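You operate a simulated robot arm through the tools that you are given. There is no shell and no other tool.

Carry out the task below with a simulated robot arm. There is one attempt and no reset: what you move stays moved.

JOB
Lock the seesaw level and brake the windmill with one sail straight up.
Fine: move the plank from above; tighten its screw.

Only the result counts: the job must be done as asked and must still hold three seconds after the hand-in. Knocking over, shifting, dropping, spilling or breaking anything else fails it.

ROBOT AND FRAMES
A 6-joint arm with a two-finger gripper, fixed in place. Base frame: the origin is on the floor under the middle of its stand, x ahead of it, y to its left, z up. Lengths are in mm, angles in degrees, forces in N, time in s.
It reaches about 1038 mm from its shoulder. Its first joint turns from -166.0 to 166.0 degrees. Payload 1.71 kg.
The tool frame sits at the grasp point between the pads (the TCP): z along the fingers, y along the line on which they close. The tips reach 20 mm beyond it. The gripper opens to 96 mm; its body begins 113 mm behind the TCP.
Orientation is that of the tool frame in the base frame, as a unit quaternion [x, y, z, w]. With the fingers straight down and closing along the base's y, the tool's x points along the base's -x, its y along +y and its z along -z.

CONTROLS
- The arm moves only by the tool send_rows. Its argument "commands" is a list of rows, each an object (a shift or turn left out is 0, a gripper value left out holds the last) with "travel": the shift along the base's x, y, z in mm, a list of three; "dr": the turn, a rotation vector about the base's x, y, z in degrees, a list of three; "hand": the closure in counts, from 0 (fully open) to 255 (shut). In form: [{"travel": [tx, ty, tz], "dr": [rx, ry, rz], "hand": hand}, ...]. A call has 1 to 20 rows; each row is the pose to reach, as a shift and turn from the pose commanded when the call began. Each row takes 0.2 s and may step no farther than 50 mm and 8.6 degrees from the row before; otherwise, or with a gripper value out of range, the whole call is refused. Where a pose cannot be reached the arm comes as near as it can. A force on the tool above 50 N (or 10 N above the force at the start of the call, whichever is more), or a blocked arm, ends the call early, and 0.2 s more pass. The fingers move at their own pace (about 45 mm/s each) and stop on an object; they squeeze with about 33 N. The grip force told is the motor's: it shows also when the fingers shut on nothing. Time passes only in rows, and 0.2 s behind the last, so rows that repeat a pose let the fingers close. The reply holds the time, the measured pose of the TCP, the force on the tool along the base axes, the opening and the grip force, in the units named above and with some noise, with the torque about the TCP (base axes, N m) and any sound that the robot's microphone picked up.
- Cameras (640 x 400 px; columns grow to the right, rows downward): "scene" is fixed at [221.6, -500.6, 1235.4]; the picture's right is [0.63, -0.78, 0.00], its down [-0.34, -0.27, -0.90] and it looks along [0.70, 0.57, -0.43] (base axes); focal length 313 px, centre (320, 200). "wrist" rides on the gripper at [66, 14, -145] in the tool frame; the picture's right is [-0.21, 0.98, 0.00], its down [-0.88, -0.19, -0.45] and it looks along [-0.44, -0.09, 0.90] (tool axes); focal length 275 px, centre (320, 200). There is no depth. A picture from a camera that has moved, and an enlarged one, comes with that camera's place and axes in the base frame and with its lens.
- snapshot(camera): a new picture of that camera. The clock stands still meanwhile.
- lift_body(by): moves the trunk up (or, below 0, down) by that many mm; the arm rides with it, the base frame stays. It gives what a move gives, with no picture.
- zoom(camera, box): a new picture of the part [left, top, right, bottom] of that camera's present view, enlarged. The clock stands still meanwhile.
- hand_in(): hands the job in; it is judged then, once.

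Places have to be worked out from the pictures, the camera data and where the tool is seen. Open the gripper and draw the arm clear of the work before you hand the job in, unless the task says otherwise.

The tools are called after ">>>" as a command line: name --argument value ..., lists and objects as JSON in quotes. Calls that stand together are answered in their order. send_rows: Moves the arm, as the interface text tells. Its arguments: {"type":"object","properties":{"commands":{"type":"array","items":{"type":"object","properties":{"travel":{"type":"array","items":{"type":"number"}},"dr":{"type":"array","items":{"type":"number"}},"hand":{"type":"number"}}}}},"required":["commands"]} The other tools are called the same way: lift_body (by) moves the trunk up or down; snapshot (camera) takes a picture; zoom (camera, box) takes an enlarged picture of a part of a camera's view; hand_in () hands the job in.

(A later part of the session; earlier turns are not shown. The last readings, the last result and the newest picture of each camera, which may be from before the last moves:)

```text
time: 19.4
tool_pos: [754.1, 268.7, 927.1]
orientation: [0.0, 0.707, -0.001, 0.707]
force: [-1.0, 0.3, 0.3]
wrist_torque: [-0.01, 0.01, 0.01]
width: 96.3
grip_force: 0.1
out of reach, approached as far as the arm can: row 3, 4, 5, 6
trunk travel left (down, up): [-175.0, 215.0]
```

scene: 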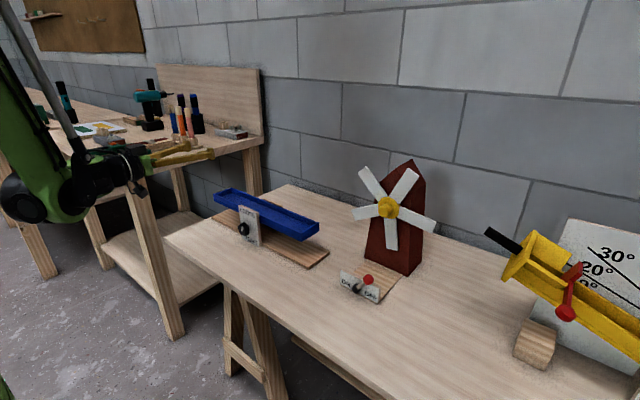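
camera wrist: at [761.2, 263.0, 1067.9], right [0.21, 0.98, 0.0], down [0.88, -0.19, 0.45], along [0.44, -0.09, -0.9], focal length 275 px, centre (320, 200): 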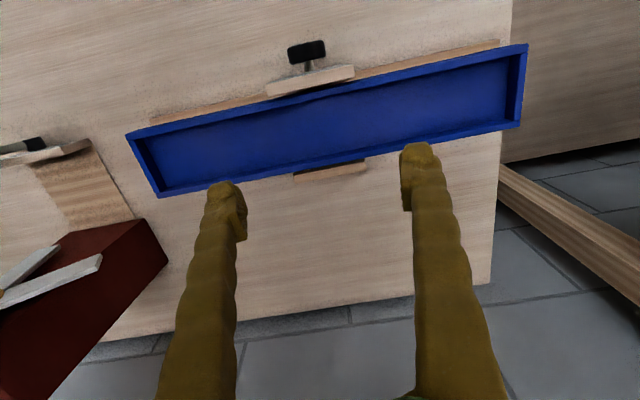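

The arm cannot reach horizontally that low, even allowing for the trunk. Instead I'll use the vertical gripper as a wrench: pads on the ±y sides of the knob, then roll the tool about base x. I'm returning to vertical above the knob to look at it.

>>> send_rows --commands '[{"travel": [-2, -2, 5], "dr": [0, 8, 0]}, {"travel": [-4, -4, 5], "dr": [0, 16, 0]}, {"travel": [-6, -6, 5], "dr": [0, 24, 0]}, {"travel": [-8, -8, 5], "dr": [0, 32, 0]}, {"travel": [-10, -10, 5], "dr": [0, 40, 0]}, {"travel": [-10, -12, 5], "dr": [0, 48, 0]}, {"travel": [-10, -14, 5], "dr": [0, 56, 0]}, {"travel": [-10, -16, 5], "dr": [0, 64, 0]}, {"travel": [-10, -18, 0], "dr": [0, 72, 0]}, {"travel": [-10, -19, -10], "dr": [0, 80, 0]}, {"travel": [-10, -19, -20], "dr": [0, 88, 0]}, {"travel": [-10, -19, -35], "dr": [0, 90, 0]}, {"travel": [-10, -19, -55], "dr": [0, 90, 0]}, {"travel": [-10, -19, -55], "dr": [0, 90, 0]}]'

>>> snapshot --camera "wrist"

>>> snapshot --camera "scene"

```text
time: 22.4
tool_pos: [739.9, 249.0, 870.1]
orientation: [0.0, 1.0, 0.0, 0.0]
force: [0.3, 0.6, -0.3]
wrist_torque: [0.02, 0.0, -0.01]
width: 95.9
grip_force: 0.0
trunk travel left (down, up): [-175.0, 215.0]
```

```text
taken
camera wrist: at [673.3, 263.5, 1016.7], right [0.21, 0.98, 0.0], down [0.88, -0.19, 0.45], along [0.44, -0.09, -0.9], focal length 275 px, centre (320, 200)
```

wrist: 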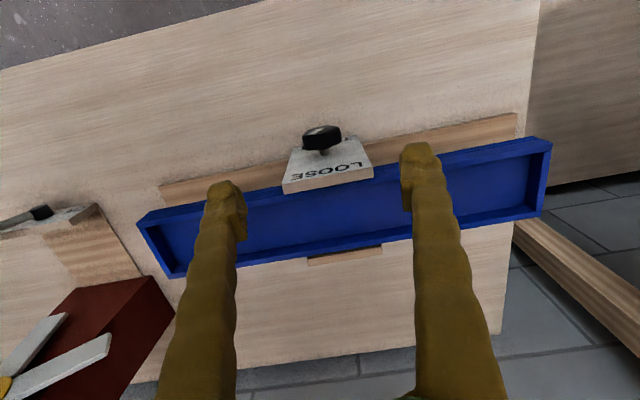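

```text
taken
```

scene: 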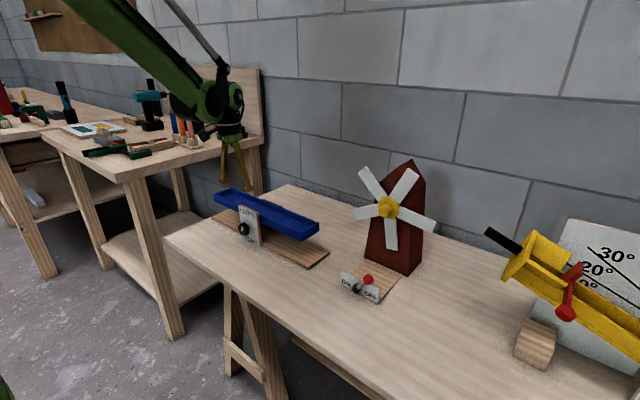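

I'll zoom on the knob to get its position relative to the tool.

>>> zoom --camera "wrist" --box '[270, 110, 390, 200]'

>>> zoom --camera "wrist" --box '[190, 110, 460, 260]'

>>> zoom --camera "scene" --box '[200, 60, 280, 250]'

```text
4.44 times, centred on (330, 155) of wrist
camera zoom: at [673.3, 263.5, 1016.7], right [0.21, 0.98, 0.0], down [0.88, -0.19, 0.45], along [0.44, -0.09, -0.9], focal length 1224 px, centre (276, 400)
```

zoom: 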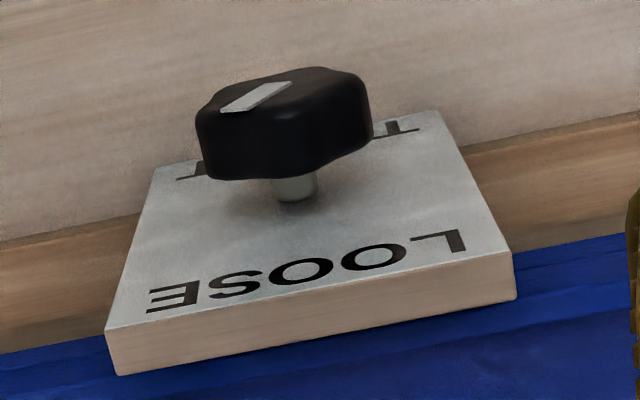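

```text
2.37 times, centred on (325, 185) of wrist
camera zoom: at [673.3, 263.5, 1016.7], right [0.21, 0.98, 0.0], down [0.88, -0.19, 0.45], along [0.44, -0.09, -0.9], focal length 652 px, centre (308, 236)
```

zoom: 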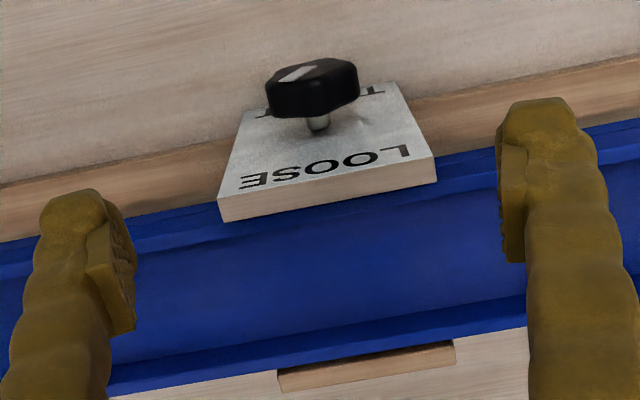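

```text
2.11 times, centred on (240, 155) of scene
camera zoom: at [221.6, -500.6, 1235.4], right [0.63, -0.78, 0.0], down [-0.34, -0.27, -0.9], along [0.7, 0.57, -0.43], focal length 658 px, centre (488, 295)
```

zoom: 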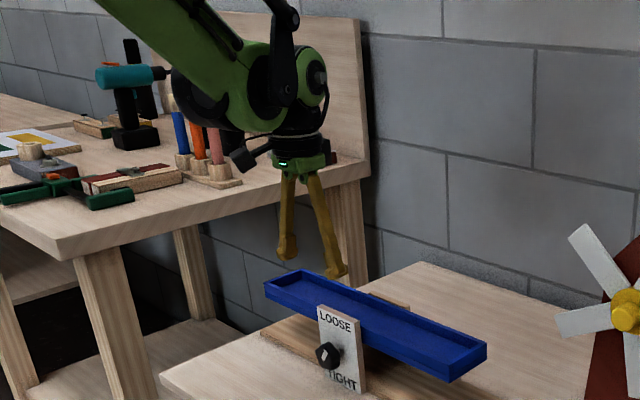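

I put the knob axis at y 250, z 708, spanning x 738 to 756. I'll lean the tool 40° toward +y in front of the plate, partly close to 70 mm, and stop 80 mm back along the tool axis.

>>> send_rows --commands '[{"travel": [1, 10, -5], "dr": [-8, 0, 0], "hand": 70}, {"travel": [2, 20, -20], "dr": [-16, 0, 0], "hand": 70}, {"travel": [3, 30, -40], "dr": [-24, 0, 0], "hand": 70}, {"travel": [4, 40, -65], "dr": [-32, 0, 0], "hand": 70}, {"travel": [5, 51, -90], "dr": [-40, 0, 0], "hand": 70}, {"travel": [5, 52, -101], "dr": [-40, 0, 0], "hand": 70}, {"travel": [5, 52, -101], "dr": [-40, 0, 0], "hand": 70}, {"travel": [5, 52, -101], "dr": [-40, 0, 0], "hand": 70}]'

>>> zoom --camera "scene" --box '[170, 110, 330, 270]'

>>> snapshot --camera "wrist"

```text
time: 24.2
tool_pos: [745.3, 302.9, 769.0]
orientation: [0.0, 0.94, -0.342, 0.0]
force: [-0.3, 0.4, -0.4]
wrist_torque: [0.01, 0.02, -0.02]
width: 69.8
grip_force: 0.1
trunk travel left (down, up): [-175.0, 215.0]
```

```text
2.50 times, centred on (250, 190) of scene
camera zoom: at [221.6, -500.6, 1235.4], right [0.63, -0.78, 0.0], down [-0.34, -0.27, -0.9], along [0.7, 0.57, -0.43], focal length 782 px, centre (495, 225)
```

zoom: 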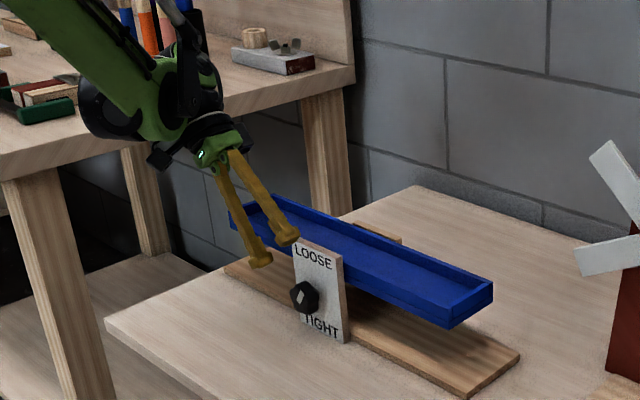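

```text
taken
camera wrist: at [678.4, 406.4, 871.7], right [0.21, 0.75, -0.63], down [0.88, 0.15, 0.46], along [0.44, -0.65, -0.63], focal length 275 px, centre (320, 200)
```

wrist: 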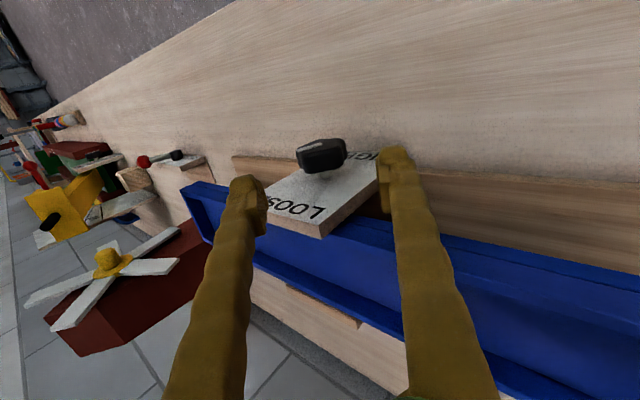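

The fingers are clear in front of the plate. I'll zoom on the knob from this angle to cross-check its height.

>>> zoom --camera "wrist" --box '[230, 110, 430, 240]'

>>> zoom --camera "scene" --box '[215, 190, 275, 260]'

```text
3.08 times, centred on (330, 175) of wrist
camera zoom: at [678.4, 406.4, 871.7], right [0.21, 0.75, -0.63], down [0.88, 0.15, 0.46], along [0.44, -0.65, -0.63], focal length 847 px, centre (289, 277)
```

zoom: 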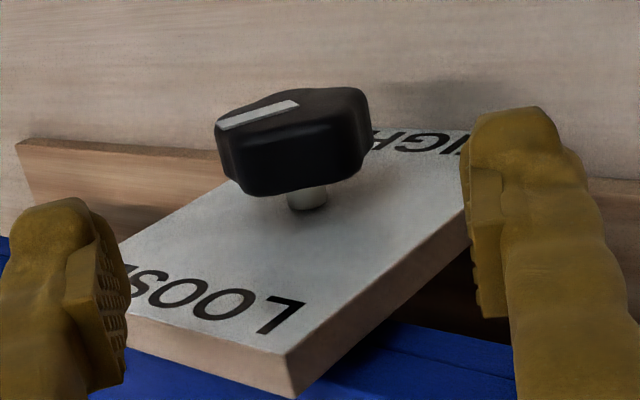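

```text
5.71 times, centred on (245, 225) of scene
camera zoom: at [221.6, -500.6, 1235.4], right [0.63, -0.78, 0.0], down [-0.34, -0.27, -0.9], along [0.7, 0.57, -0.43], focal length 1787 px, centre (749, 57)
```

zoom: 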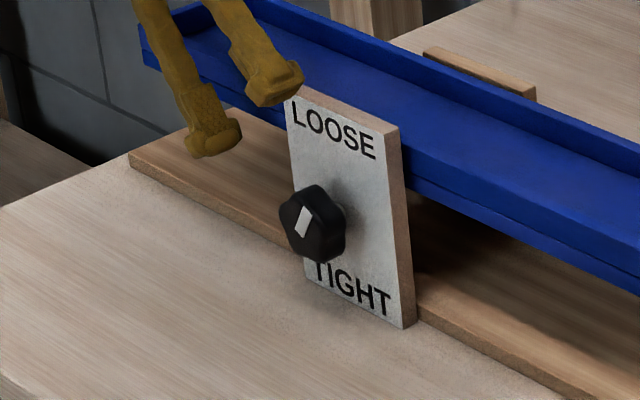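

Both views put the knob axis near (y 251, z 705.5). I'll advance along the tool axis so the open pads straddle the knob.

>>> send_rows --commands '[{"travel": [0, -16, -20]}, {"travel": [0, -32, -39]}, {"travel": [0, -43, -53]}, {"travel": [0, -51.5, -63.5]}, {"travel": [0, -51.5, -63.5]}]'

>>> zoom --camera "scene" --box '[195, 170, 295, 270]'

>>> snapshot --camera "wrist"

```text
time: 25.4
tool_pos: [744.6, 251.2, 706.8]
orientation: [0.0, 0.94, -0.342, 0.0]
force: [-0.1, 0.3, -0.3]
wrist_torque: [-0.02, 0.0, -0.01]
width: 69.5
grip_force: 0.1
trunk travel left (down, up): [-175.0, 215.0]
```

```text
4.00 times, centred on (245, 220) of scene
camera zoom: at [221.6, -500.6, 1235.4], right [0.63, -0.78, 0.0], down [-0.34, -0.27, -0.9], along [0.7, 0.57, -0.43], focal length 1251 px, centre (620, 120)
```

zoom: 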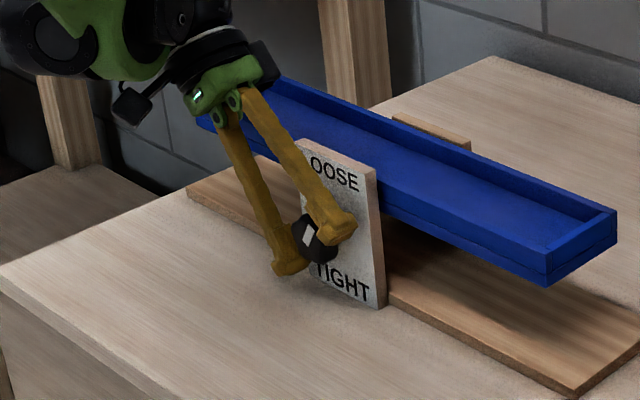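

```text
taken
camera wrist: at [677.2, 354.6, 808.3], right [0.21, 0.75, -0.63], down [0.88, 0.15, 0.46], along [0.44, -0.65, -0.63], focal length 275 px, centre (320, 200)
```

wrist: 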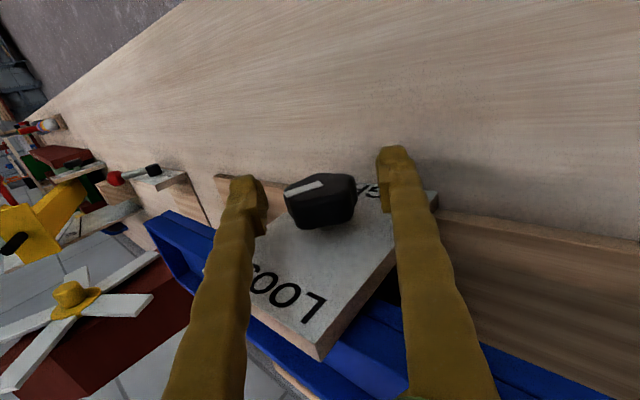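

The knob sits centred between the pads. I'll close part way to check centring before I squeeze.

>>> send_rows --commands '[{"hand": 125}, {"hand": 125}, {"hand": 125}]'

>>> zoom --camera "wrist" --box '[220, 130, 420, 260]'

```text
time: 26.2
tool_pos: [744.6, 251.4, 706.3]
orientation: [0.001, 0.94, -0.342, 0.001]
force: [-0.1, 0.2, 0.3]
wrist_torque: [0.0, -0.01, 0.01]
width: 49.0
grip_force: 0.0
trunk travel left (down, up): [-175.0, 215.0]
```

```text
3.08 times, centred on (320, 195) of wrist
camera zoom: at [677.1, 354.9, 808.5], right [0.21, 0.75, -0.63], down [0.88, 0.15, 0.46], along [0.44, -0.65, -0.63], focal length 847 px, centre (320, 215)
```

zoom: 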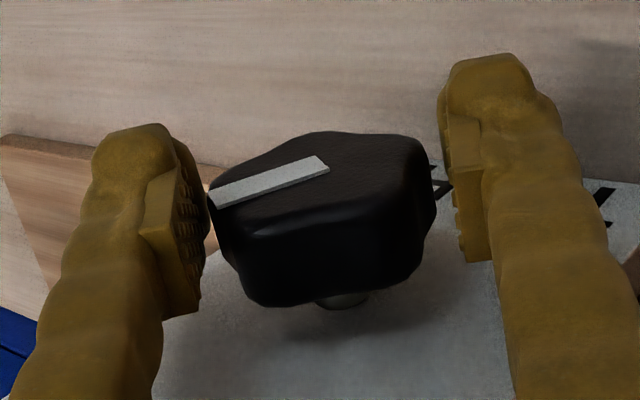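

The knob is about 42 mm wide and well centred. I'll squeeze it now.

>>> send_rows --commands '[{"hand": 150}, {"hand": 255}, {"hand": 255}, {"hand": 255}]'

>>> zoom --camera "wrist" --box '[220, 130, 420, 260]'

>>> zoom --camera "scene" --box '[195, 170, 345, 270]'

```text
time: 27.2
tool_pos: [744.2, 251.6, 706.6]
orientation: [0.0, 0.94, -0.342, 0.001]
force: [2.1, -6.2, 6.2]
wrist_torque: [-0.05, 0.18, 0.18]
width: 40.8
grip_force: 35.3
trunk travel left (down, up): [-175.0, 215.0]
```

```text
3.08 times, centred on (320, 195) of wrist
camera zoom: at [677.1, 354.4, 808.8], right [0.21, 0.75, -0.63], down [0.88, 0.14, 0.46], along [0.44, -0.65, -0.63], focal length 847 px, centre (320, 215)
```

zoom: 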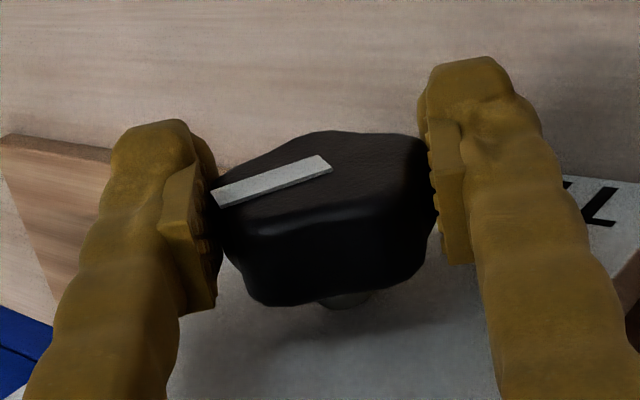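

```text
4.00 times, centred on (270, 220) of scene
camera zoom: at [221.6, -500.6, 1235.4], right [0.63, -0.78, 0.0], down [-0.34, -0.27, -0.9], along [0.7, 0.57, -0.43], focal length 1251 px, centre (520, 120)
```

zoom: 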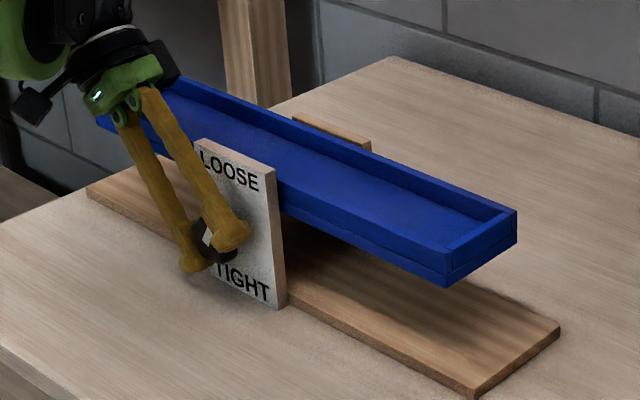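

I have a grip at 40.8 mm with a small side load of about 9 N. I'll relieve that by half a millimetre and start turning clockwise (positive about x), watching the forces.

>>> send_rows --commands '[{"travel": [0, -0.4, 0.3]}, {"travel": [0, -0.4, 0.3], "dr": [5, 0, 0]}, {"travel": [0, -0.4, 0.3], "dr": [10, 0, 0]}, {"travel": [0, -0.4, 0.3], "dr": [15, 0, 0]}]'

>>> zoom --camera "wrist" --box '[220, 130, 420, 260]'

>>> zoom --camera "scene" --box '[195, 170, 345, 270]'

```text
time: 28.2
tool_pos: [744.3, 251.0, 707.5]
orientation: [0.0, 0.976, -0.216, 0.0]
force: [-25.0, -3.5, -6.6]
wrist_torque: [-0.02, 0.0, -0.29]
width: 40.9
grip_force: 35.0
trunk travel left (down, up): [-175.0, 215.0]
```

```text
3.08 times, centred on (320, 195) of wrist
camera zoom: at [677.3, 324.1, 832.6], right [0.21, 0.89, -0.41], down [0.88, 0.02, 0.48], along [0.44, -0.46, -0.77], focal length 847 px, centre (320, 215)
```

zoom: 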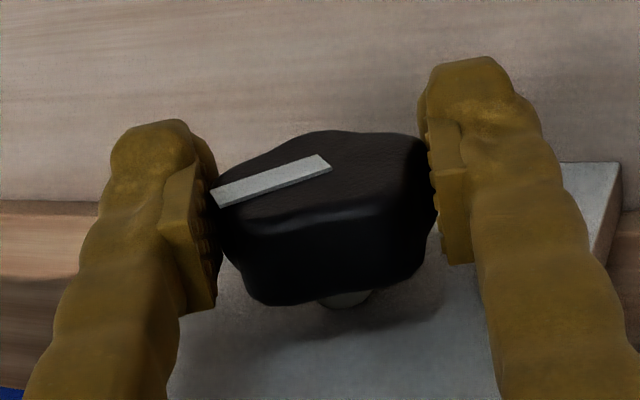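

```text
4.00 times, centred on (270, 220) of scene
camera zoom: at [221.6, -500.6, 1235.4], right [0.63, -0.78, 0.0], down [-0.34, -0.27, -0.9], along [0.7, 0.57, -0.43], focal length 1251 px, centre (520, 120)
```

zoom: 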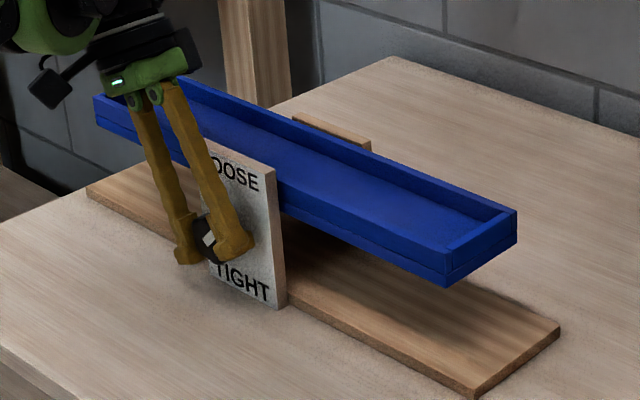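

The knob turns with the gripper, but a 25 N axial force has built up on x. I'll back the tool off slightly in -x to see how the force responds.

>>> send_rows --commands '[{"travel": [-0.5, 0, 0]}, {"travel": [-0.5, 0, 0]}]'

```text
time: 28.8
tool_pos: [744.1, 249.8, 706.1]
orientation: [0.0, 0.976, -0.217, 0.001]
force: [-25.3, -6.8, -4.4]
wrist_torque: [-0.01, 0.24, 0.04]
width: 41.6
grip_force: 35.2
trunk travel left (down, up): [-175.0, 215.0]
```

>>> send_rows --commands '[{"travel": [-0.7, 0, 0]}, {"travel": [-1.5, 0, 0]}, {"travel": [-1.5, 0, 0]}]'

>>> zoom --camera "wrist" --box '[220, 130, 420, 260]'

```text
time: 29.6
tool_pos: [744.9, 250.7, 706.9]
orientation: [0.0, 0.976, -0.216, 0.001]
force: [-4.8, -12.6, -1.9]
wrist_torque: [0.02, 0.14, 0.14]
width: 41.1
grip_force: 35.1
trunk travel left (down, up): [-175.0, 215.0]
```

```text
3.08 times, centred on (320, 195) of wrist
camera zoom: at [677.3, 324.2, 832.6], right [0.21, 0.89, -0.41], down [0.88, 0.02, 0.48], along [0.44, -0.46, -0.77], focal length 847 px, centre (320, 215)
```

zoom: 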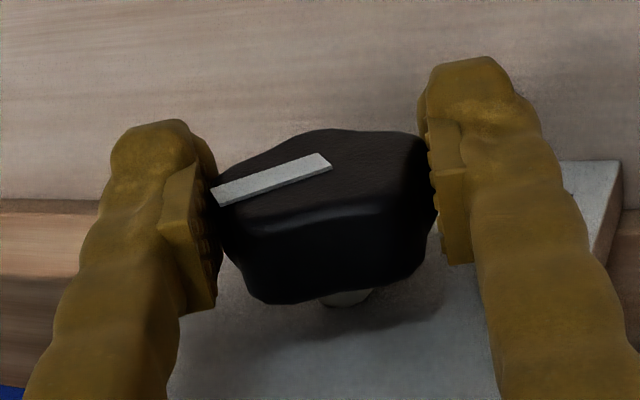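

Backing off relieved the axial load to -5 N, so only the arm had drifted. I'll correct sideways a little and keep turning in small increments.

>>> send_rows --commands '[{"travel": [0, -0.6, 0.2], "dr": [4, 0, 0]}, {"travel": [0, -0.6, 0.2], "dr": [8, 0, 0]}, {"travel": [0, -0.6, 0.2], "dr": [12, 0, 0]}, {"travel": [0, -0.6, 0.2], "dr": [15, 0, 0]}]'

```text
time: 30.6
tool_pos: [744.5, 251.5, 706.9]
orientation: [0.0, 0.996, -0.086, 0.001]
force: [25.8, 4.7, 17.1]
wrist_torque: [-0.01, -0.15, 0.01]
width: 41.3
grip_force: 34.9
trunk travel left (down, up): [-175.0, 215.0]
```

The load flipped to +26 N on x and +17 N on z, so I'll ease the tool by about 1.8 mm in +x and 1 mm up before continuing.

>>> send_rows --commands '[{"travel": [0.9, 0.2, 0.6]}, {"travel": [1.8, 0.3, 1.1]}, {"travel": [1.8, 0.3, 1.1]}]'

>>> zoom --camera "wrist" --box '[220, 130, 420, 260]'

>>> zoom --camera "scene" --box '[195, 170, 345, 270]'

```text
time: 31.4
tool_pos: [745.4, 250.6, 707.8]
orientation: [0.0, 0.996, -0.088, -0.001]
force: [-10.8, -4.4, -15.8]
wrist_torque: [0.0, 0.12, -0.08]
width: 40.6
grip_force: 35.1
trunk travel left (down, up): [-175.0, 215.0]
```

```text
3.08 times, centred on (320, 195) of wrist
camera zoom: at [677.7, 288.8, 847.9], right [0.21, 0.96, -0.17], down [0.88, -0.1, 0.47], along [0.43, -0.25, -0.87], focal length 847 px, centre (320, 215)
```

zoom: 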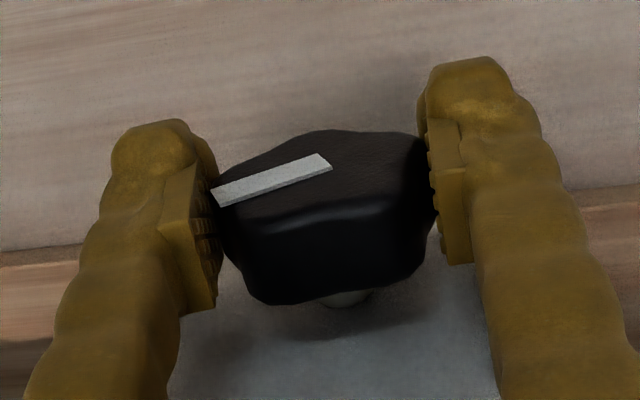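

```text
4.00 times, centred on (270, 220) of scene
camera zoom: at [221.6, -500.6, 1235.4], right [0.63, -0.78, 0.0], down [-0.34, -0.27, -0.9], along [0.7, 0.57, -0.43], focal length 1251 px, centre (520, 120)
```

zoom: 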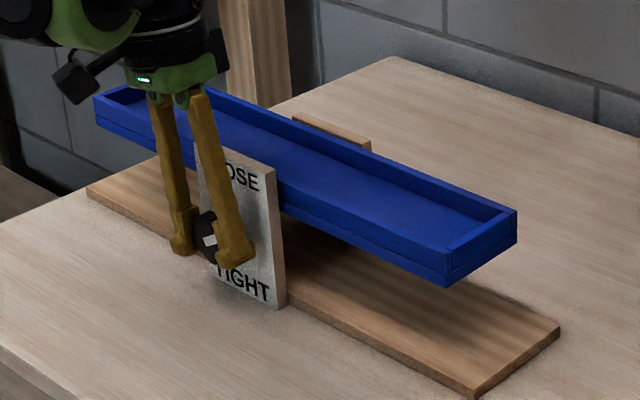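

The stiffness is about 20 to 30 N/mm, so corrections of half a millimetre matter. The knob has turned 30° and follows the gripper. Continuing.

>>> send_rows --commands '[{"travel": [-0.5, 0, -0.5]}, {"travel": [-0.5, 0, -0.5], "dr": [5, 0, 0]}, {"travel": [-0.5, 0, -0.5], "dr": [10, 0, 0]}, {"travel": [-0.5, 0, -0.5], "dr": [13, 0, 0]}]'

```text
time: 32.4
tool_pos: [744.6, 249.2, 707.5]
orientation: [0.001, 1.0, 0.026, 0.001]
force: [-20.4, -15.1, -10.4]
wrist_torque: [-0.07, 0.21, 0.0]
width: 40.9
grip_force: 35.0
trunk travel left (down, up): [-175.0, 215.0]
```

>>> send_rows --commands '[{"travel": [-0.9, -0.6, -0.4]}, {"travel": [-0.9, -0.6, -0.4], "dr": [4, 0, 0]}, {"travel": [-0.9, -0.6, -0.4], "dr": [8, 0, 0]}, {"travel": [-0.9, -0.6, -0.4], "dr": [12, 0, 0]}]'

>>> zoom --camera "wrist" --box '[220, 130, 420, 260]'

```text
time: 33.4
tool_pos: [745.7, 248.1, 708.3]
orientation: [0.001, 0.991, 0.131, 0.002]
force: [20.0, -4.4, 23.6]
wrist_torque: [0.0, -0.09, 0.1]
width: 40.6
grip_force: 34.8
trunk travel left (down, up): [-175.0, 215.0]
```

```text
3.08 times, centred on (320, 195) of wrist
camera zoom: at [677.7, 224.3, 851.8], right [0.21, 0.94, 0.26], down [0.87, -0.3, 0.38], along [0.44, 0.14, -0.89], focal length 847 px, centre (320, 215)
```

zoom: 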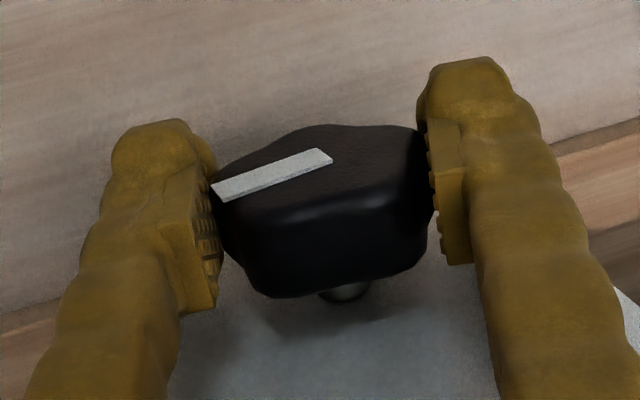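

The tool now leans 15° to the -y side and the knob has turned about 55°. I'm correcting the loads and continuing.

>>> send_rows --commands '[{"travel": [0.9, 0, 0.8]}, {"travel": [0.9, 0, 0.8], "dr": [4, 0, 0]}, {"travel": [0.9, 0, 0.8], "dr": [8, 0, 0]}, {"travel": [0.9, 0, 0.8], "dr": [12, 0, 0]}]'

```text
time: 34.4
tool_pos: [745.1, 248.0, 709.0]
orientation: [0.001, 0.972, 0.234, 0.001]
force: [3.1, -16.6, 9.3]
wrist_torque: [-0.03, 0.0, 0.26]
width: 40.6
grip_force: 34.9
trunk travel left (down, up): [-175.0, 215.0]
```

>>> send_rows --commands '[{"travel": [0, -0.7, 0.3]}, {"travel": [0, -0.7, 0.3], "dr": [4, 0, 0]}, {"travel": [0, -0.7, 0.3], "dr": [8, 0, 0]}, {"travel": [0, -0.7, 0.3], "dr": [13, 0, 0]}]'

>>> zoom --camera "wrist" --box '[220, 130, 420, 260]'

>>> zoom --camera "scene" --box '[195, 170, 345, 270]'

```text
time: 35.4
tool_pos: [744.8, 247.2, 707.3]
orientation: [0.001, 0.94, 0.342, -0.001]
force: [-7.5, -24.7, -19.8]
wrist_torque: [-0.13, 0.3, 0.16]
width: 40.8
grip_force: 35.3
trunk travel left (down, up): [-175.0, 215.0]
```

```text
3.08 times, centred on (320, 195) of wrist
camera zoom: at [678.0, 165.0, 827.7], right [0.21, 0.75, 0.63], down [0.88, -0.43, 0.22], along [0.44, 0.5, -0.75], focal length 847 px, centre (320, 215)
```

zoom: 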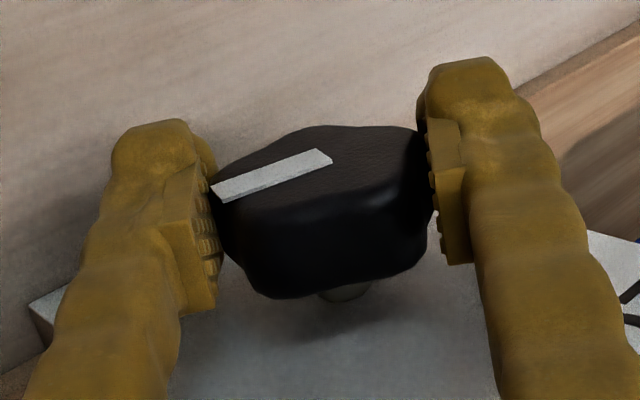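

```text
4.00 times, centred on (270, 220) of scene
camera zoom: at [221.6, -500.6, 1235.4], right [0.63, -0.78, 0.0], down [-0.34, -0.27, -0.9], along [0.7, 0.57, -0.43], focal length 1251 px, centre (520, 120)
```

zoom: 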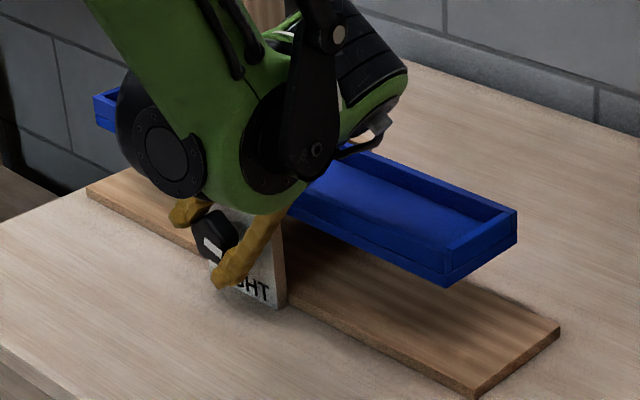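

The knob has turned 80° in total and the plank is undisturbed. I'll ease off the side load, open to 70 mm around the knob, and roll back 72° (one lobe pitch) for a second stroke.

>>> send_rows --commands '[{"travel": [-0.3, -0.9, -0.8]}, {"travel": [-0.3, -0.9, -0.8], "hand": 70}, {"travel": [-0.3, -0.9, -0.8], "hand": 70}, {"travel": [-0.3, -0.9, -0.8], "hand": 70}]'

>>> zoom --camera "wrist" --box '[220, 130, 420, 260]'

```text
time: 36.4
tool_pos: [745.3, 248.4, 707.0]
orientation: [0.001, 0.94, 0.342, 0.001]
force: [-0.4, -0.5, -0.2]
wrist_torque: [0.01, 0.0, 0.01]
width: 69.6
grip_force: 0.2
trunk travel left (down, up): [-175.0, 215.0]
```

```text
3.08 times, centred on (320, 195) of wrist
camera zoom: at [677.8, 165.7, 827.9], right [0.21, 0.75, 0.63], down [0.88, -0.43, 0.22], along [0.44, 0.5, -0.74], focal length 847 px, centre (320, 215)
```

zoom: 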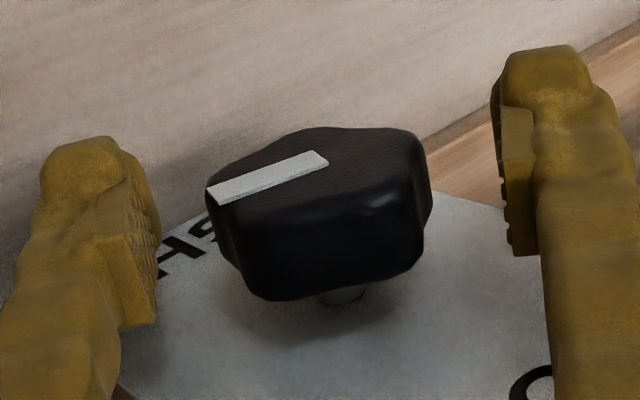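

The knob stayed put and is centred. From the two ends of the stroke the axis comes out near (y 249.6, z 705.3). I'll roll back 72° about that point with the fingers open.

>>> send_rows --commands '[{"travel": [0, 0.2, -0.2], "dr": [-8, 0, 0]}, {"travel": [0, 0.4, -0.4], "dr": [-16, 0, 0]}, {"travel": [0, 0.6, -0.6], "dr": [-24, 0, 0]}, {"travel": [0, 0.8, -0.8], "dr": [-32, 0, 0]}, {"travel": [0, 1, -1], "dr": [-40, 0, 0]}, {"travel": [0, 1.2, -1.2], "dr": [-48, 0, 0]}, {"travel": [0, 1.2, -1.4], "dr": [-56, 0, 0]}, {"travel": [0, 1.2, -1.6], "dr": [-64, 0, 0]}, {"travel": [0, 1.2, -1.7], "dr": [-72, 0, 0]}, {"travel": [0, 1.2, -1.7], "dr": [-72, 0, 0]}]'

>>> zoom --camera "wrist" --box '[220, 130, 420, 260]'

>>> zoom --camera "scene" --box '[195, 170, 345, 270]'

```text
time: 38.6
tool_pos: [745.1, 248.4, 706.1]
orientation: [0.0, 0.961, -0.277, 0.002]
force: [-1.0, 1.2, 0.2]
wrist_torque: [-0.03, 0.02, -0.01]
width: 69.7
grip_force: 0.1
trunk travel left (down, up): [-175.0, 215.0]
```

```text
3.08 times, centred on (320, 195) of wrist
camera zoom: at [677.9, 337.9, 821.4], right [0.21, 0.83, -0.52], down [0.88, 0.08, 0.48], along [0.44, -0.55, -0.71], focal length 847 px, centre (320, 215)
```

zoom: 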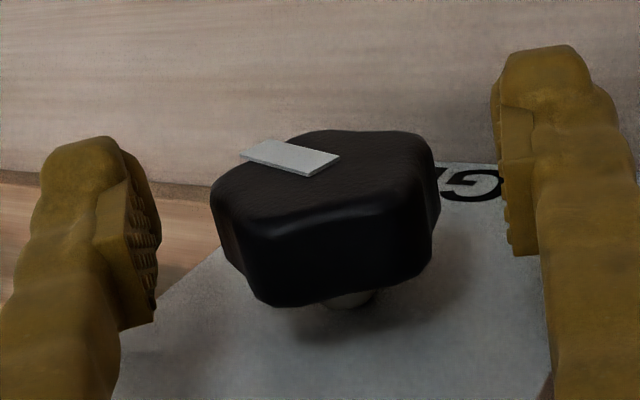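

```text
4.00 times, centred on (270, 220) of scene
camera zoom: at [221.6, -500.6, 1235.4], right [0.63, -0.78, 0.0], down [-0.34, -0.27, -0.9], along [0.7, 0.57, -0.43], focal length 1251 px, centre (520, 120)
```

zoom: 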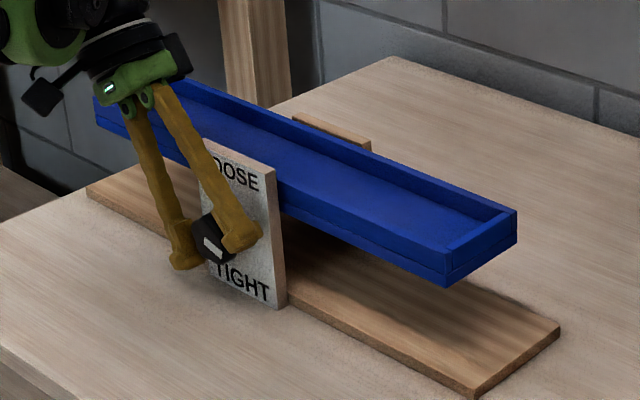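

The lobes line up the same way as before, and the knob is about 1 mm to the +tool-y side. I'll shift and squeeze for the second stroke.

>>> send_rows --commands '[{"travel": [0, 0.9, -0.6], "hand": 130}, {"travel": [0, 0.9, -0.6], "hand": 140}, {"travel": [0, 0.9, -0.6], "hand": 255}, {"travel": [0, 0.9, -0.6], "hand": 255}, {"travel": [0, 0.9, -0.6], "hand": 255}]'

```text
time: 39.8
tool_pos: [744.5, 250.0, 704.5]
orientation: [0.001, 0.961, -0.276, 0.001]
force: [-0.5, -2.7, 1.5]
wrist_torque: [0.03, 0.03, -0.01]
width: 41.3
grip_force: 34.7
trunk travel left (down, up): [-175.0, 215.0]
```

The grip is well centred, with under 3 N of side load. I'm turning clockwise again in small stages.

>>> send_rows --commands '[{"dr": [4, 0, 0]}, {"dr": [8, 0, 0]}, {"dr": [12, 0, 0]}, {"dr": [12, 0, 0]}]'

```text
time: 40.8
tool_pos: [745.2, 249.7, 704.8]
orientation: [0.0, 0.985, -0.174, 0.0]
force: [-3.3, -1.3, 0.1]
wrist_torque: [0.03, 0.14, -0.09]
width: 41.4
grip_force: 34.7
trunk travel left (down, up): [-175.0, 215.0]
```

>>> send_rows --commands '[{"dr": [4, 0, 0]}, {"dr": [8, 0, 0]}, {"dr": [12, 0, 0]}, {"dr": [16, 0, 0]}, {"dr": [16, 0, 0]}]'

>>> zoom --camera "wrist" --box '[220, 130, 420, 260]'

```text
time: 42.0
tool_pos: [744.7, 249.4, 704.9]
orientation: [0.001, 0.999, -0.035, 0.0]
force: [-5.0, 0.8, -2.4]
wrist_torque: [0.01, 0.06, 0.05]
width: 41.3
grip_force: 34.9
trunk travel left (down, up): [-175.0, 215.0]
```

```text
3.08 times, centred on (320, 195) of wrist
camera zoom: at [677.8, 273.3, 849.3], right [0.21, 0.98, -0.07], down [0.88, -0.15, 0.46], along [0.44, -0.15, -0.89], focal length 847 px, centre (320, 215)
```

zoom: 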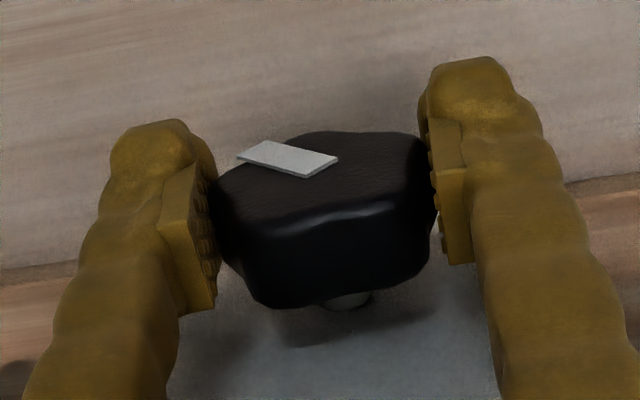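

Loads are very low now that the turn is centred. φ is about -4° and the knob has turned 108° in total. Continuing.

>>> send_rows --commands '[{"travel": [-0.2, 0, 0], "dr": [5, 0, 0]}, {"travel": [-0.2, 0, 0], "dr": [10, 0, 0]}, {"travel": [-0.2, 0, 0], "dr": [15, 0, 0]}, {"travel": [-0.2, 0, 0], "dr": [20, 0, 0]}, {"travel": [-0.2, 0, 0], "dr": [20, 0, 0]}]'

```text
time: 43.2
tool_pos: [745.5, 250.0, 705.0]
orientation: [0.001, 0.99, 0.14, 0.001]
force: [2.8, -1.8, 2.2]
wrist_torque: [-0.01, 0.01, 0.34]
width: 41.1
grip_force: 34.7
trunk travel left (down, up): [-175.0, 215.0]
```

>>> send_rows --commands '[{"dr": [5, 0, 0]}, {"dr": [10, 0, 0]}, {"dr": [15, 0, 0]}, {"dr": [20, 0, 0]}, {"dr": [24, 0, 0]}, {"dr": [24, 0, 0]}]'

>>> zoom --camera "wrist" --box '[220, 130, 420, 260]'

>>> zoom --camera "scene" --box '[195, 170, 345, 270]'

```text
time: 44.6
tool_pos: [745.7, 248.8, 705.3]
orientation: [0.002, 0.939, 0.343, 0.002]
force: [12.3, -17.1, 9.1]
wrist_torque: [-0.01, -0.28, 0.14]
width: 41.0
grip_force: 34.7
trunk travel left (down, up): [-175.0, 215.0]
```

```text
3.08 times, centred on (320, 195) of wrist
camera zoom: at [677.5, 166.6, 825.3], right [0.21, 0.75, 0.63], down [0.87, -0.43, 0.22], along [0.44, 0.51, -0.74], focal length 847 px, centre (320, 215)
```

zoom: 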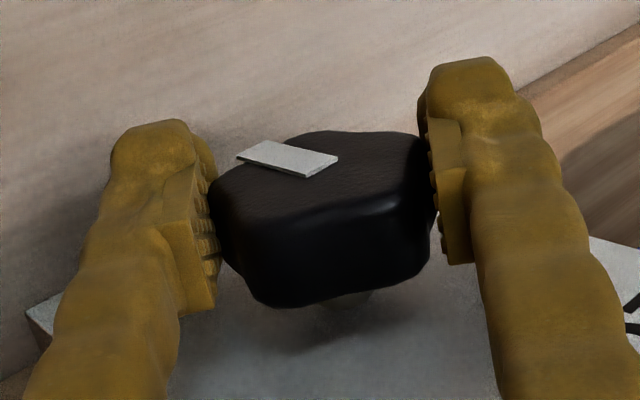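

```text
4.00 times, centred on (270, 220) of scene
camera zoom: at [221.6, -500.6, 1235.4], right [0.63, -0.78, 0.0], down [-0.34, -0.27, -0.9], along [0.7, 0.57, -0.43], focal length 1251 px, centre (520, 120)
```

zoom: 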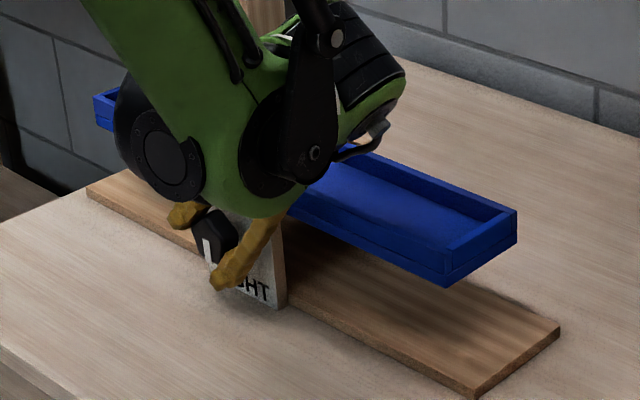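

The knob has turned 152° in total, so the pointer is nearly straight down at TIGHT with no end-stop felt yet. I'll open, roll back one lobe pitch and check the pointer for a final stroke.

>>> send_rows --commands '[{"travel": [0.3, -0.4, 0.4]}, {"travel": [0.3, -0.4, 0.4], "hand": 70}, {"travel": [0.3, -0.4, 0.4], "hand": 70}, {"travel": [0.3, -0.4, 0.4], "hand": 70}, {"travel": [0.3, 0, 0], "dr": [-8, 0, 0]}, {"travel": [0.3, 0, 0], "dr": [-16, 0, 0]}, {"travel": [0.3, 0, 0], "dr": [-24, 0, 0]}, {"travel": [0.3, 0, 0], "dr": [-32, 0, 0]}, {"travel": [0.3, 0, 0], "dr": [-40, 0, 0]}, {"travel": [0.3, 0, 0], "dr": [-48, 0, 0]}, {"travel": [0.3, 0, 0], "dr": [-56, 0, 0]}, {"travel": [0.3, 0, 0], "dr": [-64, 0, 0]}, {"travel": [0.3, 0, 0], "dr": [-72, 0, 0]}, {"travel": [0.3, 0, 0], "dr": [-72, 0, 0]}]'

>>> zoom --camera "wrist" --box '[220, 130, 420, 260]'

>>> zoom --camera "scene" --box '[215, 190, 285, 260]'

```text
time: 47.6
tool_pos: [746.3, 249.9, 704.4]
orientation: [0.0, 0.961, -0.276, 0.001]
force: [0.2, -0.2, -0.1]
wrist_torque: [-0.04, 0.01, 0.0]
width: 69.5
grip_force: 0.0
trunk travel left (down, up): [-175.0, 215.0]
```

```text
3.08 times, centred on (320, 195) of wrist
camera zoom: at [678.2, 338.8, 820.4], right [0.21, 0.83, -0.52], down [0.88, 0.08, 0.48], along [0.44, -0.55, -0.71], focal length 847 px, centre (320, 215)
```

zoom: 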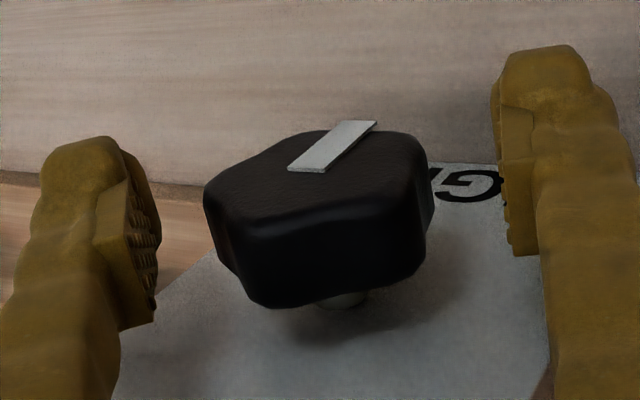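

```text
5.71 times, centred on (250, 225) of scene
camera zoom: at [221.6, -500.6, 1235.4], right [0.63, -0.78, 0.0], down [-0.34, -0.27, -0.9], along [0.7, 0.57, -0.43], focal length 1787 px, centre (720, 57)
```

zoom: 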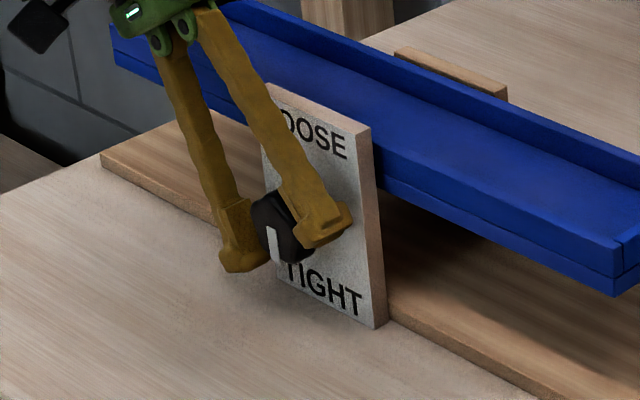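

The pointer is close to straight down at TIGHT. I'll grip again and turn further, gently, until I feel real resistance about x.

>>> send_rows --commands '[{"hand": 135}, {"hand": 145}, {"hand": 255}, {"hand": 255}, {"hand": 255}, {"dr": [3, 0, 0], "hand": 255}, {"dr": [6, 0, 0], "hand": 255}, {"dr": [6, 0, 0], "hand": 255}]'

>>> zoom --camera "wrist" --box '[220, 130, 420, 260]'

```text
time: 49.4
tool_pos: [744.9, 248.7, 704.9]
orientation: [0.0, 0.975, -0.224, 0.001]
force: [9.1, -0.1, 20.5]
wrist_torque: [-0.07, 0.04, 0.04]
width: 40.6
grip_force: 35.6
trunk travel left (down, up): [-175.0, 215.0]
```

```text
3.08 times, centred on (320, 195) of wrist
camera zoom: at [677.8, 325.5, 830.1], right [0.21, 0.88, -0.43], down [0.88, 0.03, 0.48], along [0.44, -0.47, -0.76], focal length 847 px, centre (320, 215)
```

zoom: 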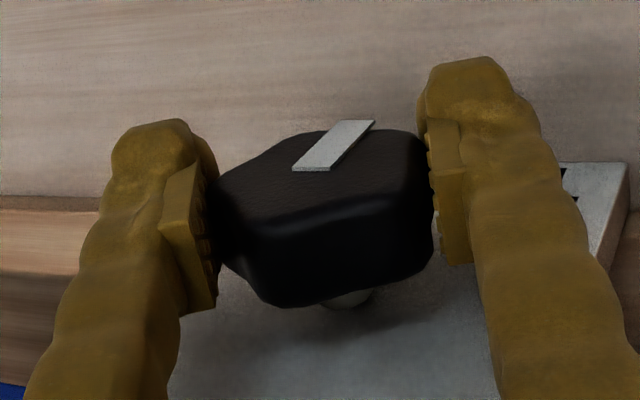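

>>> send_rows --commands '[{"travel": [0.3, 0, 0.6]}, {"travel": [0.3, 0, 0.6], "dr": [3, 0, 0]}, {"travel": [0.3, 0, 0.6], "dr": [6, 0, 0]}, {"travel": [0.3, 0, 0.6], "dr": [9, 0, 0]}, {"travel": [0.3, 0, 0.6], "dr": [9, 0, 0]}]'

>>> zoom --camera "wrist" --box '[220, 130, 420, 260]'

```text
time: 50.6
tool_pos: [745.2, 249.1, 704.8]
orientation: [0.0, 0.989, -0.148, 0.0]
force: [-6.1, -5.5, -1.9]
wrist_torque: [-0.39, 0.06, -0.09]
width: 40.4
grip_force: 35.1
trunk travel left (down, up): [-175.0, 215.0]
```

```text
3.08 times, centred on (320, 195) of wrist
camera zoom: at [677.9, 305.2, 839.8], right [0.21, 0.94, -0.29], down [0.88, -0.05, 0.48], along [0.44, -0.35, -0.83], focal length 847 px, centre (320, 215)
```

zoom: 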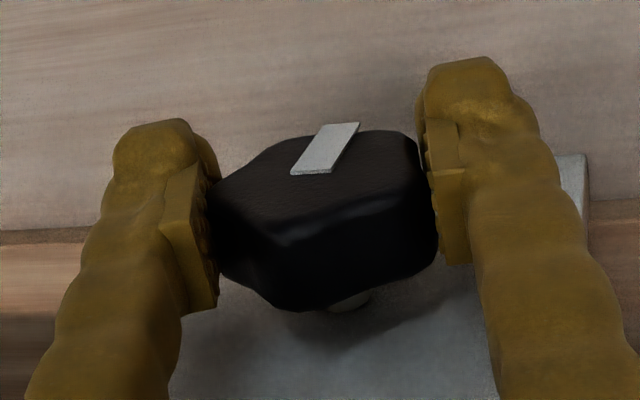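

A resisting torque of 0.39 N·m appeared and the knob started to slip in the pads, so the screw is at its tight stop. I'll open the gripper, retreat along the tool axis and check the knob and plank.

>>> send_rows --commands '[{"dr": [-3, 0, 0]}, {"dr": [-3, 0, 0], "hand": 60}, {"dr": [-3, 0, 0], "hand": 60}, {"dr": [-3, 0, 0], "hand": 60}, {"travel": [0, 8, 24], "dr": [-3, 0, 0], "hand": 60}, {"travel": [-5, 18, 60], "dr": [0, 0, 0], "hand": 60}, {"travel": [-15, 18, 105], "dr": [8, 0, 0], "hand": 60}, {"travel": [-30, 18, 150], "dr": [17, 0, 0], "hand": 60}, {"travel": [-40, 18, 190], "dr": [17, 0, 0], "hand": 60}, {"travel": [-40, 18, 190], "dr": [17, 0, 0], "hand": 60}]'

>>> zoom --camera "scene" --box '[195, 170, 345, 270]'

>>> snapshot --camera "wrist"

```text
refused: row 8 steps farther than a row can; nothing moved
```

```text
4.00 times, centred on (270, 220) of scene
camera zoom: at [221.6, -500.6, 1235.4], right [0.63, -0.78, 0.0], down [-0.34, -0.27, -0.9], along [0.7, 0.57, -0.43], focal length 1251 px, centre (520, 120)
```

zoom: 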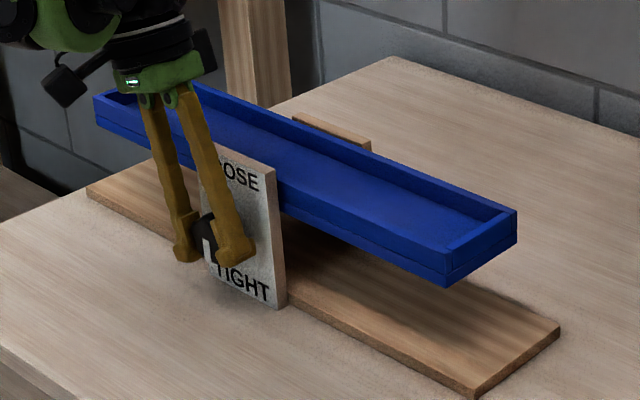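

```text
taken
camera wrist: at [677.9, 305.2, 839.8], right [0.21, 0.94, -0.29], down [0.88, -0.05, 0.48], along [0.44, -0.35, -0.83], focal length 275 px, centre (320, 200)
```

wrist: 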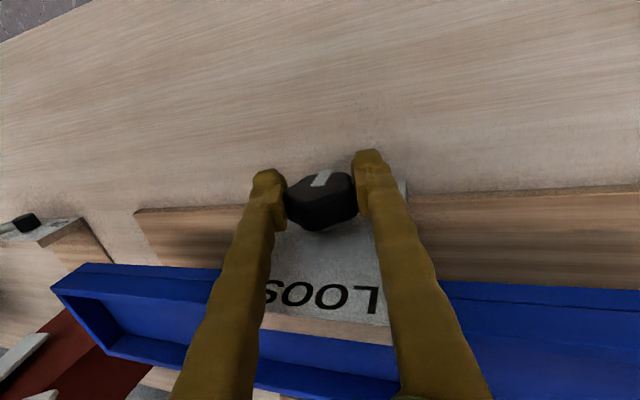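

The call was refused because one step was too large. I'll open without turning back, then retreat in smaller steps.

>>> send_rows --commands '[{"hand": 60}, {"hand": 60}, {"hand": 60}, {"travel": [0, 8, 26], "hand": 60}, {"travel": [-5, 18, 60], "hand": 60}, {"travel": [-15, 18, 100], "dr": [6, 0, 0], "hand": 60}, {"travel": [-25, 18, 140], "dr": [12, 0, 0], "hand": 60}, {"travel": [-35, 18, 180], "dr": [17, 0, 0], "hand": 60}, {"travel": [-35, 18, 180], "dr": [17, 0, 0], "hand": 60}]'

>>> zoom --camera "scene" --box '[195, 170, 345, 270]'

>>> zoom --camera "scene" --box '[225, 195, 285, 255]'

>>> snapshot --camera "wrist"

```text
time: 52.6
tool_pos: [709.8, 267.4, 885.6]
orientation: [0.0, 1.0, 0.002, 0.0]
force: [-0.4, -0.3, 0.8]
wrist_torque: [0.03, -0.04, -0.01]
width: 73.2
grip_force: 0.0
trunk travel left (down, up): [-175.0, 215.0]
```

```text
4.00 times, centred on (270, 220) of scene
camera zoom: at [221.6, -500.6, 1235.4], right [0.63, -0.78, 0.0], down [-0.34, -0.27, -0.9], along [0.7, 0.57, -0.43], focal length 1251 px, centre (520, 120)
```

zoom: 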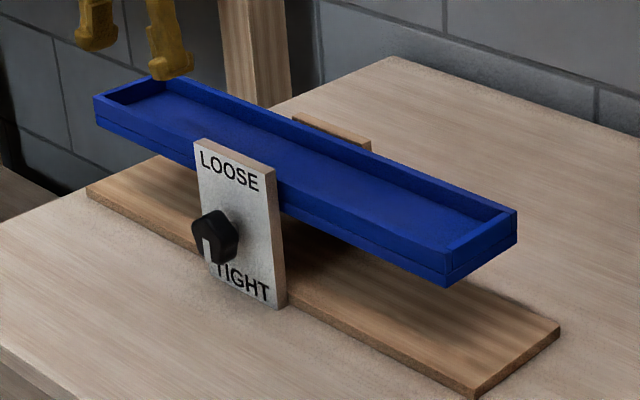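

```text
6.67 times, centred on (255, 225) of scene
camera zoom: at [221.6, -500.6, 1235.4], right [0.63, -0.78, 0.0], down [-0.34, -0.27, -0.9], along [0.7, 0.57, -0.43], focal length 2085 px, centre (753, 33)
```

zoom: 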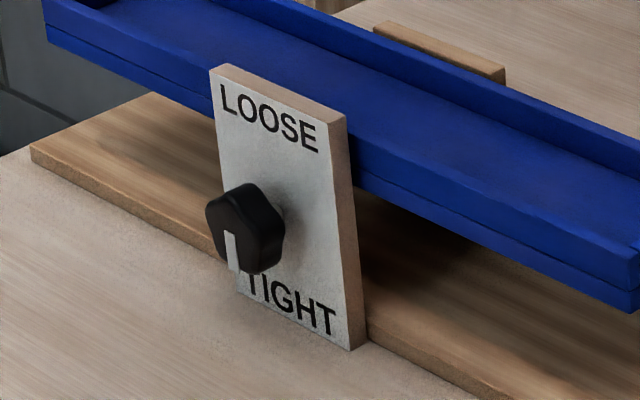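

```text
taken
camera wrist: at [643.2, 282.1, 1030.6], right [0.21, 0.98, 0.0], down [0.88, -0.19, 0.45], along [0.44, -0.09, -0.9], focal length 275 px, centre (320, 200)
```

wrist: 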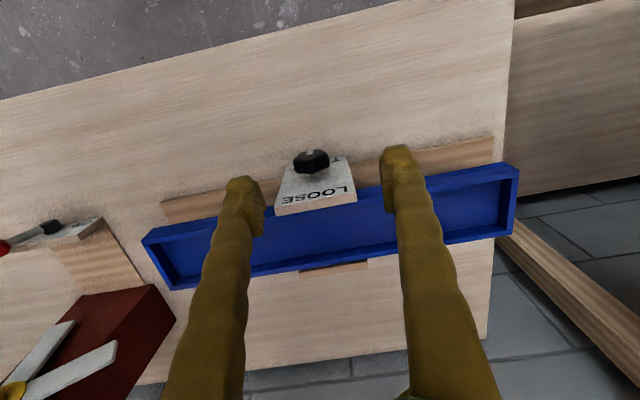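

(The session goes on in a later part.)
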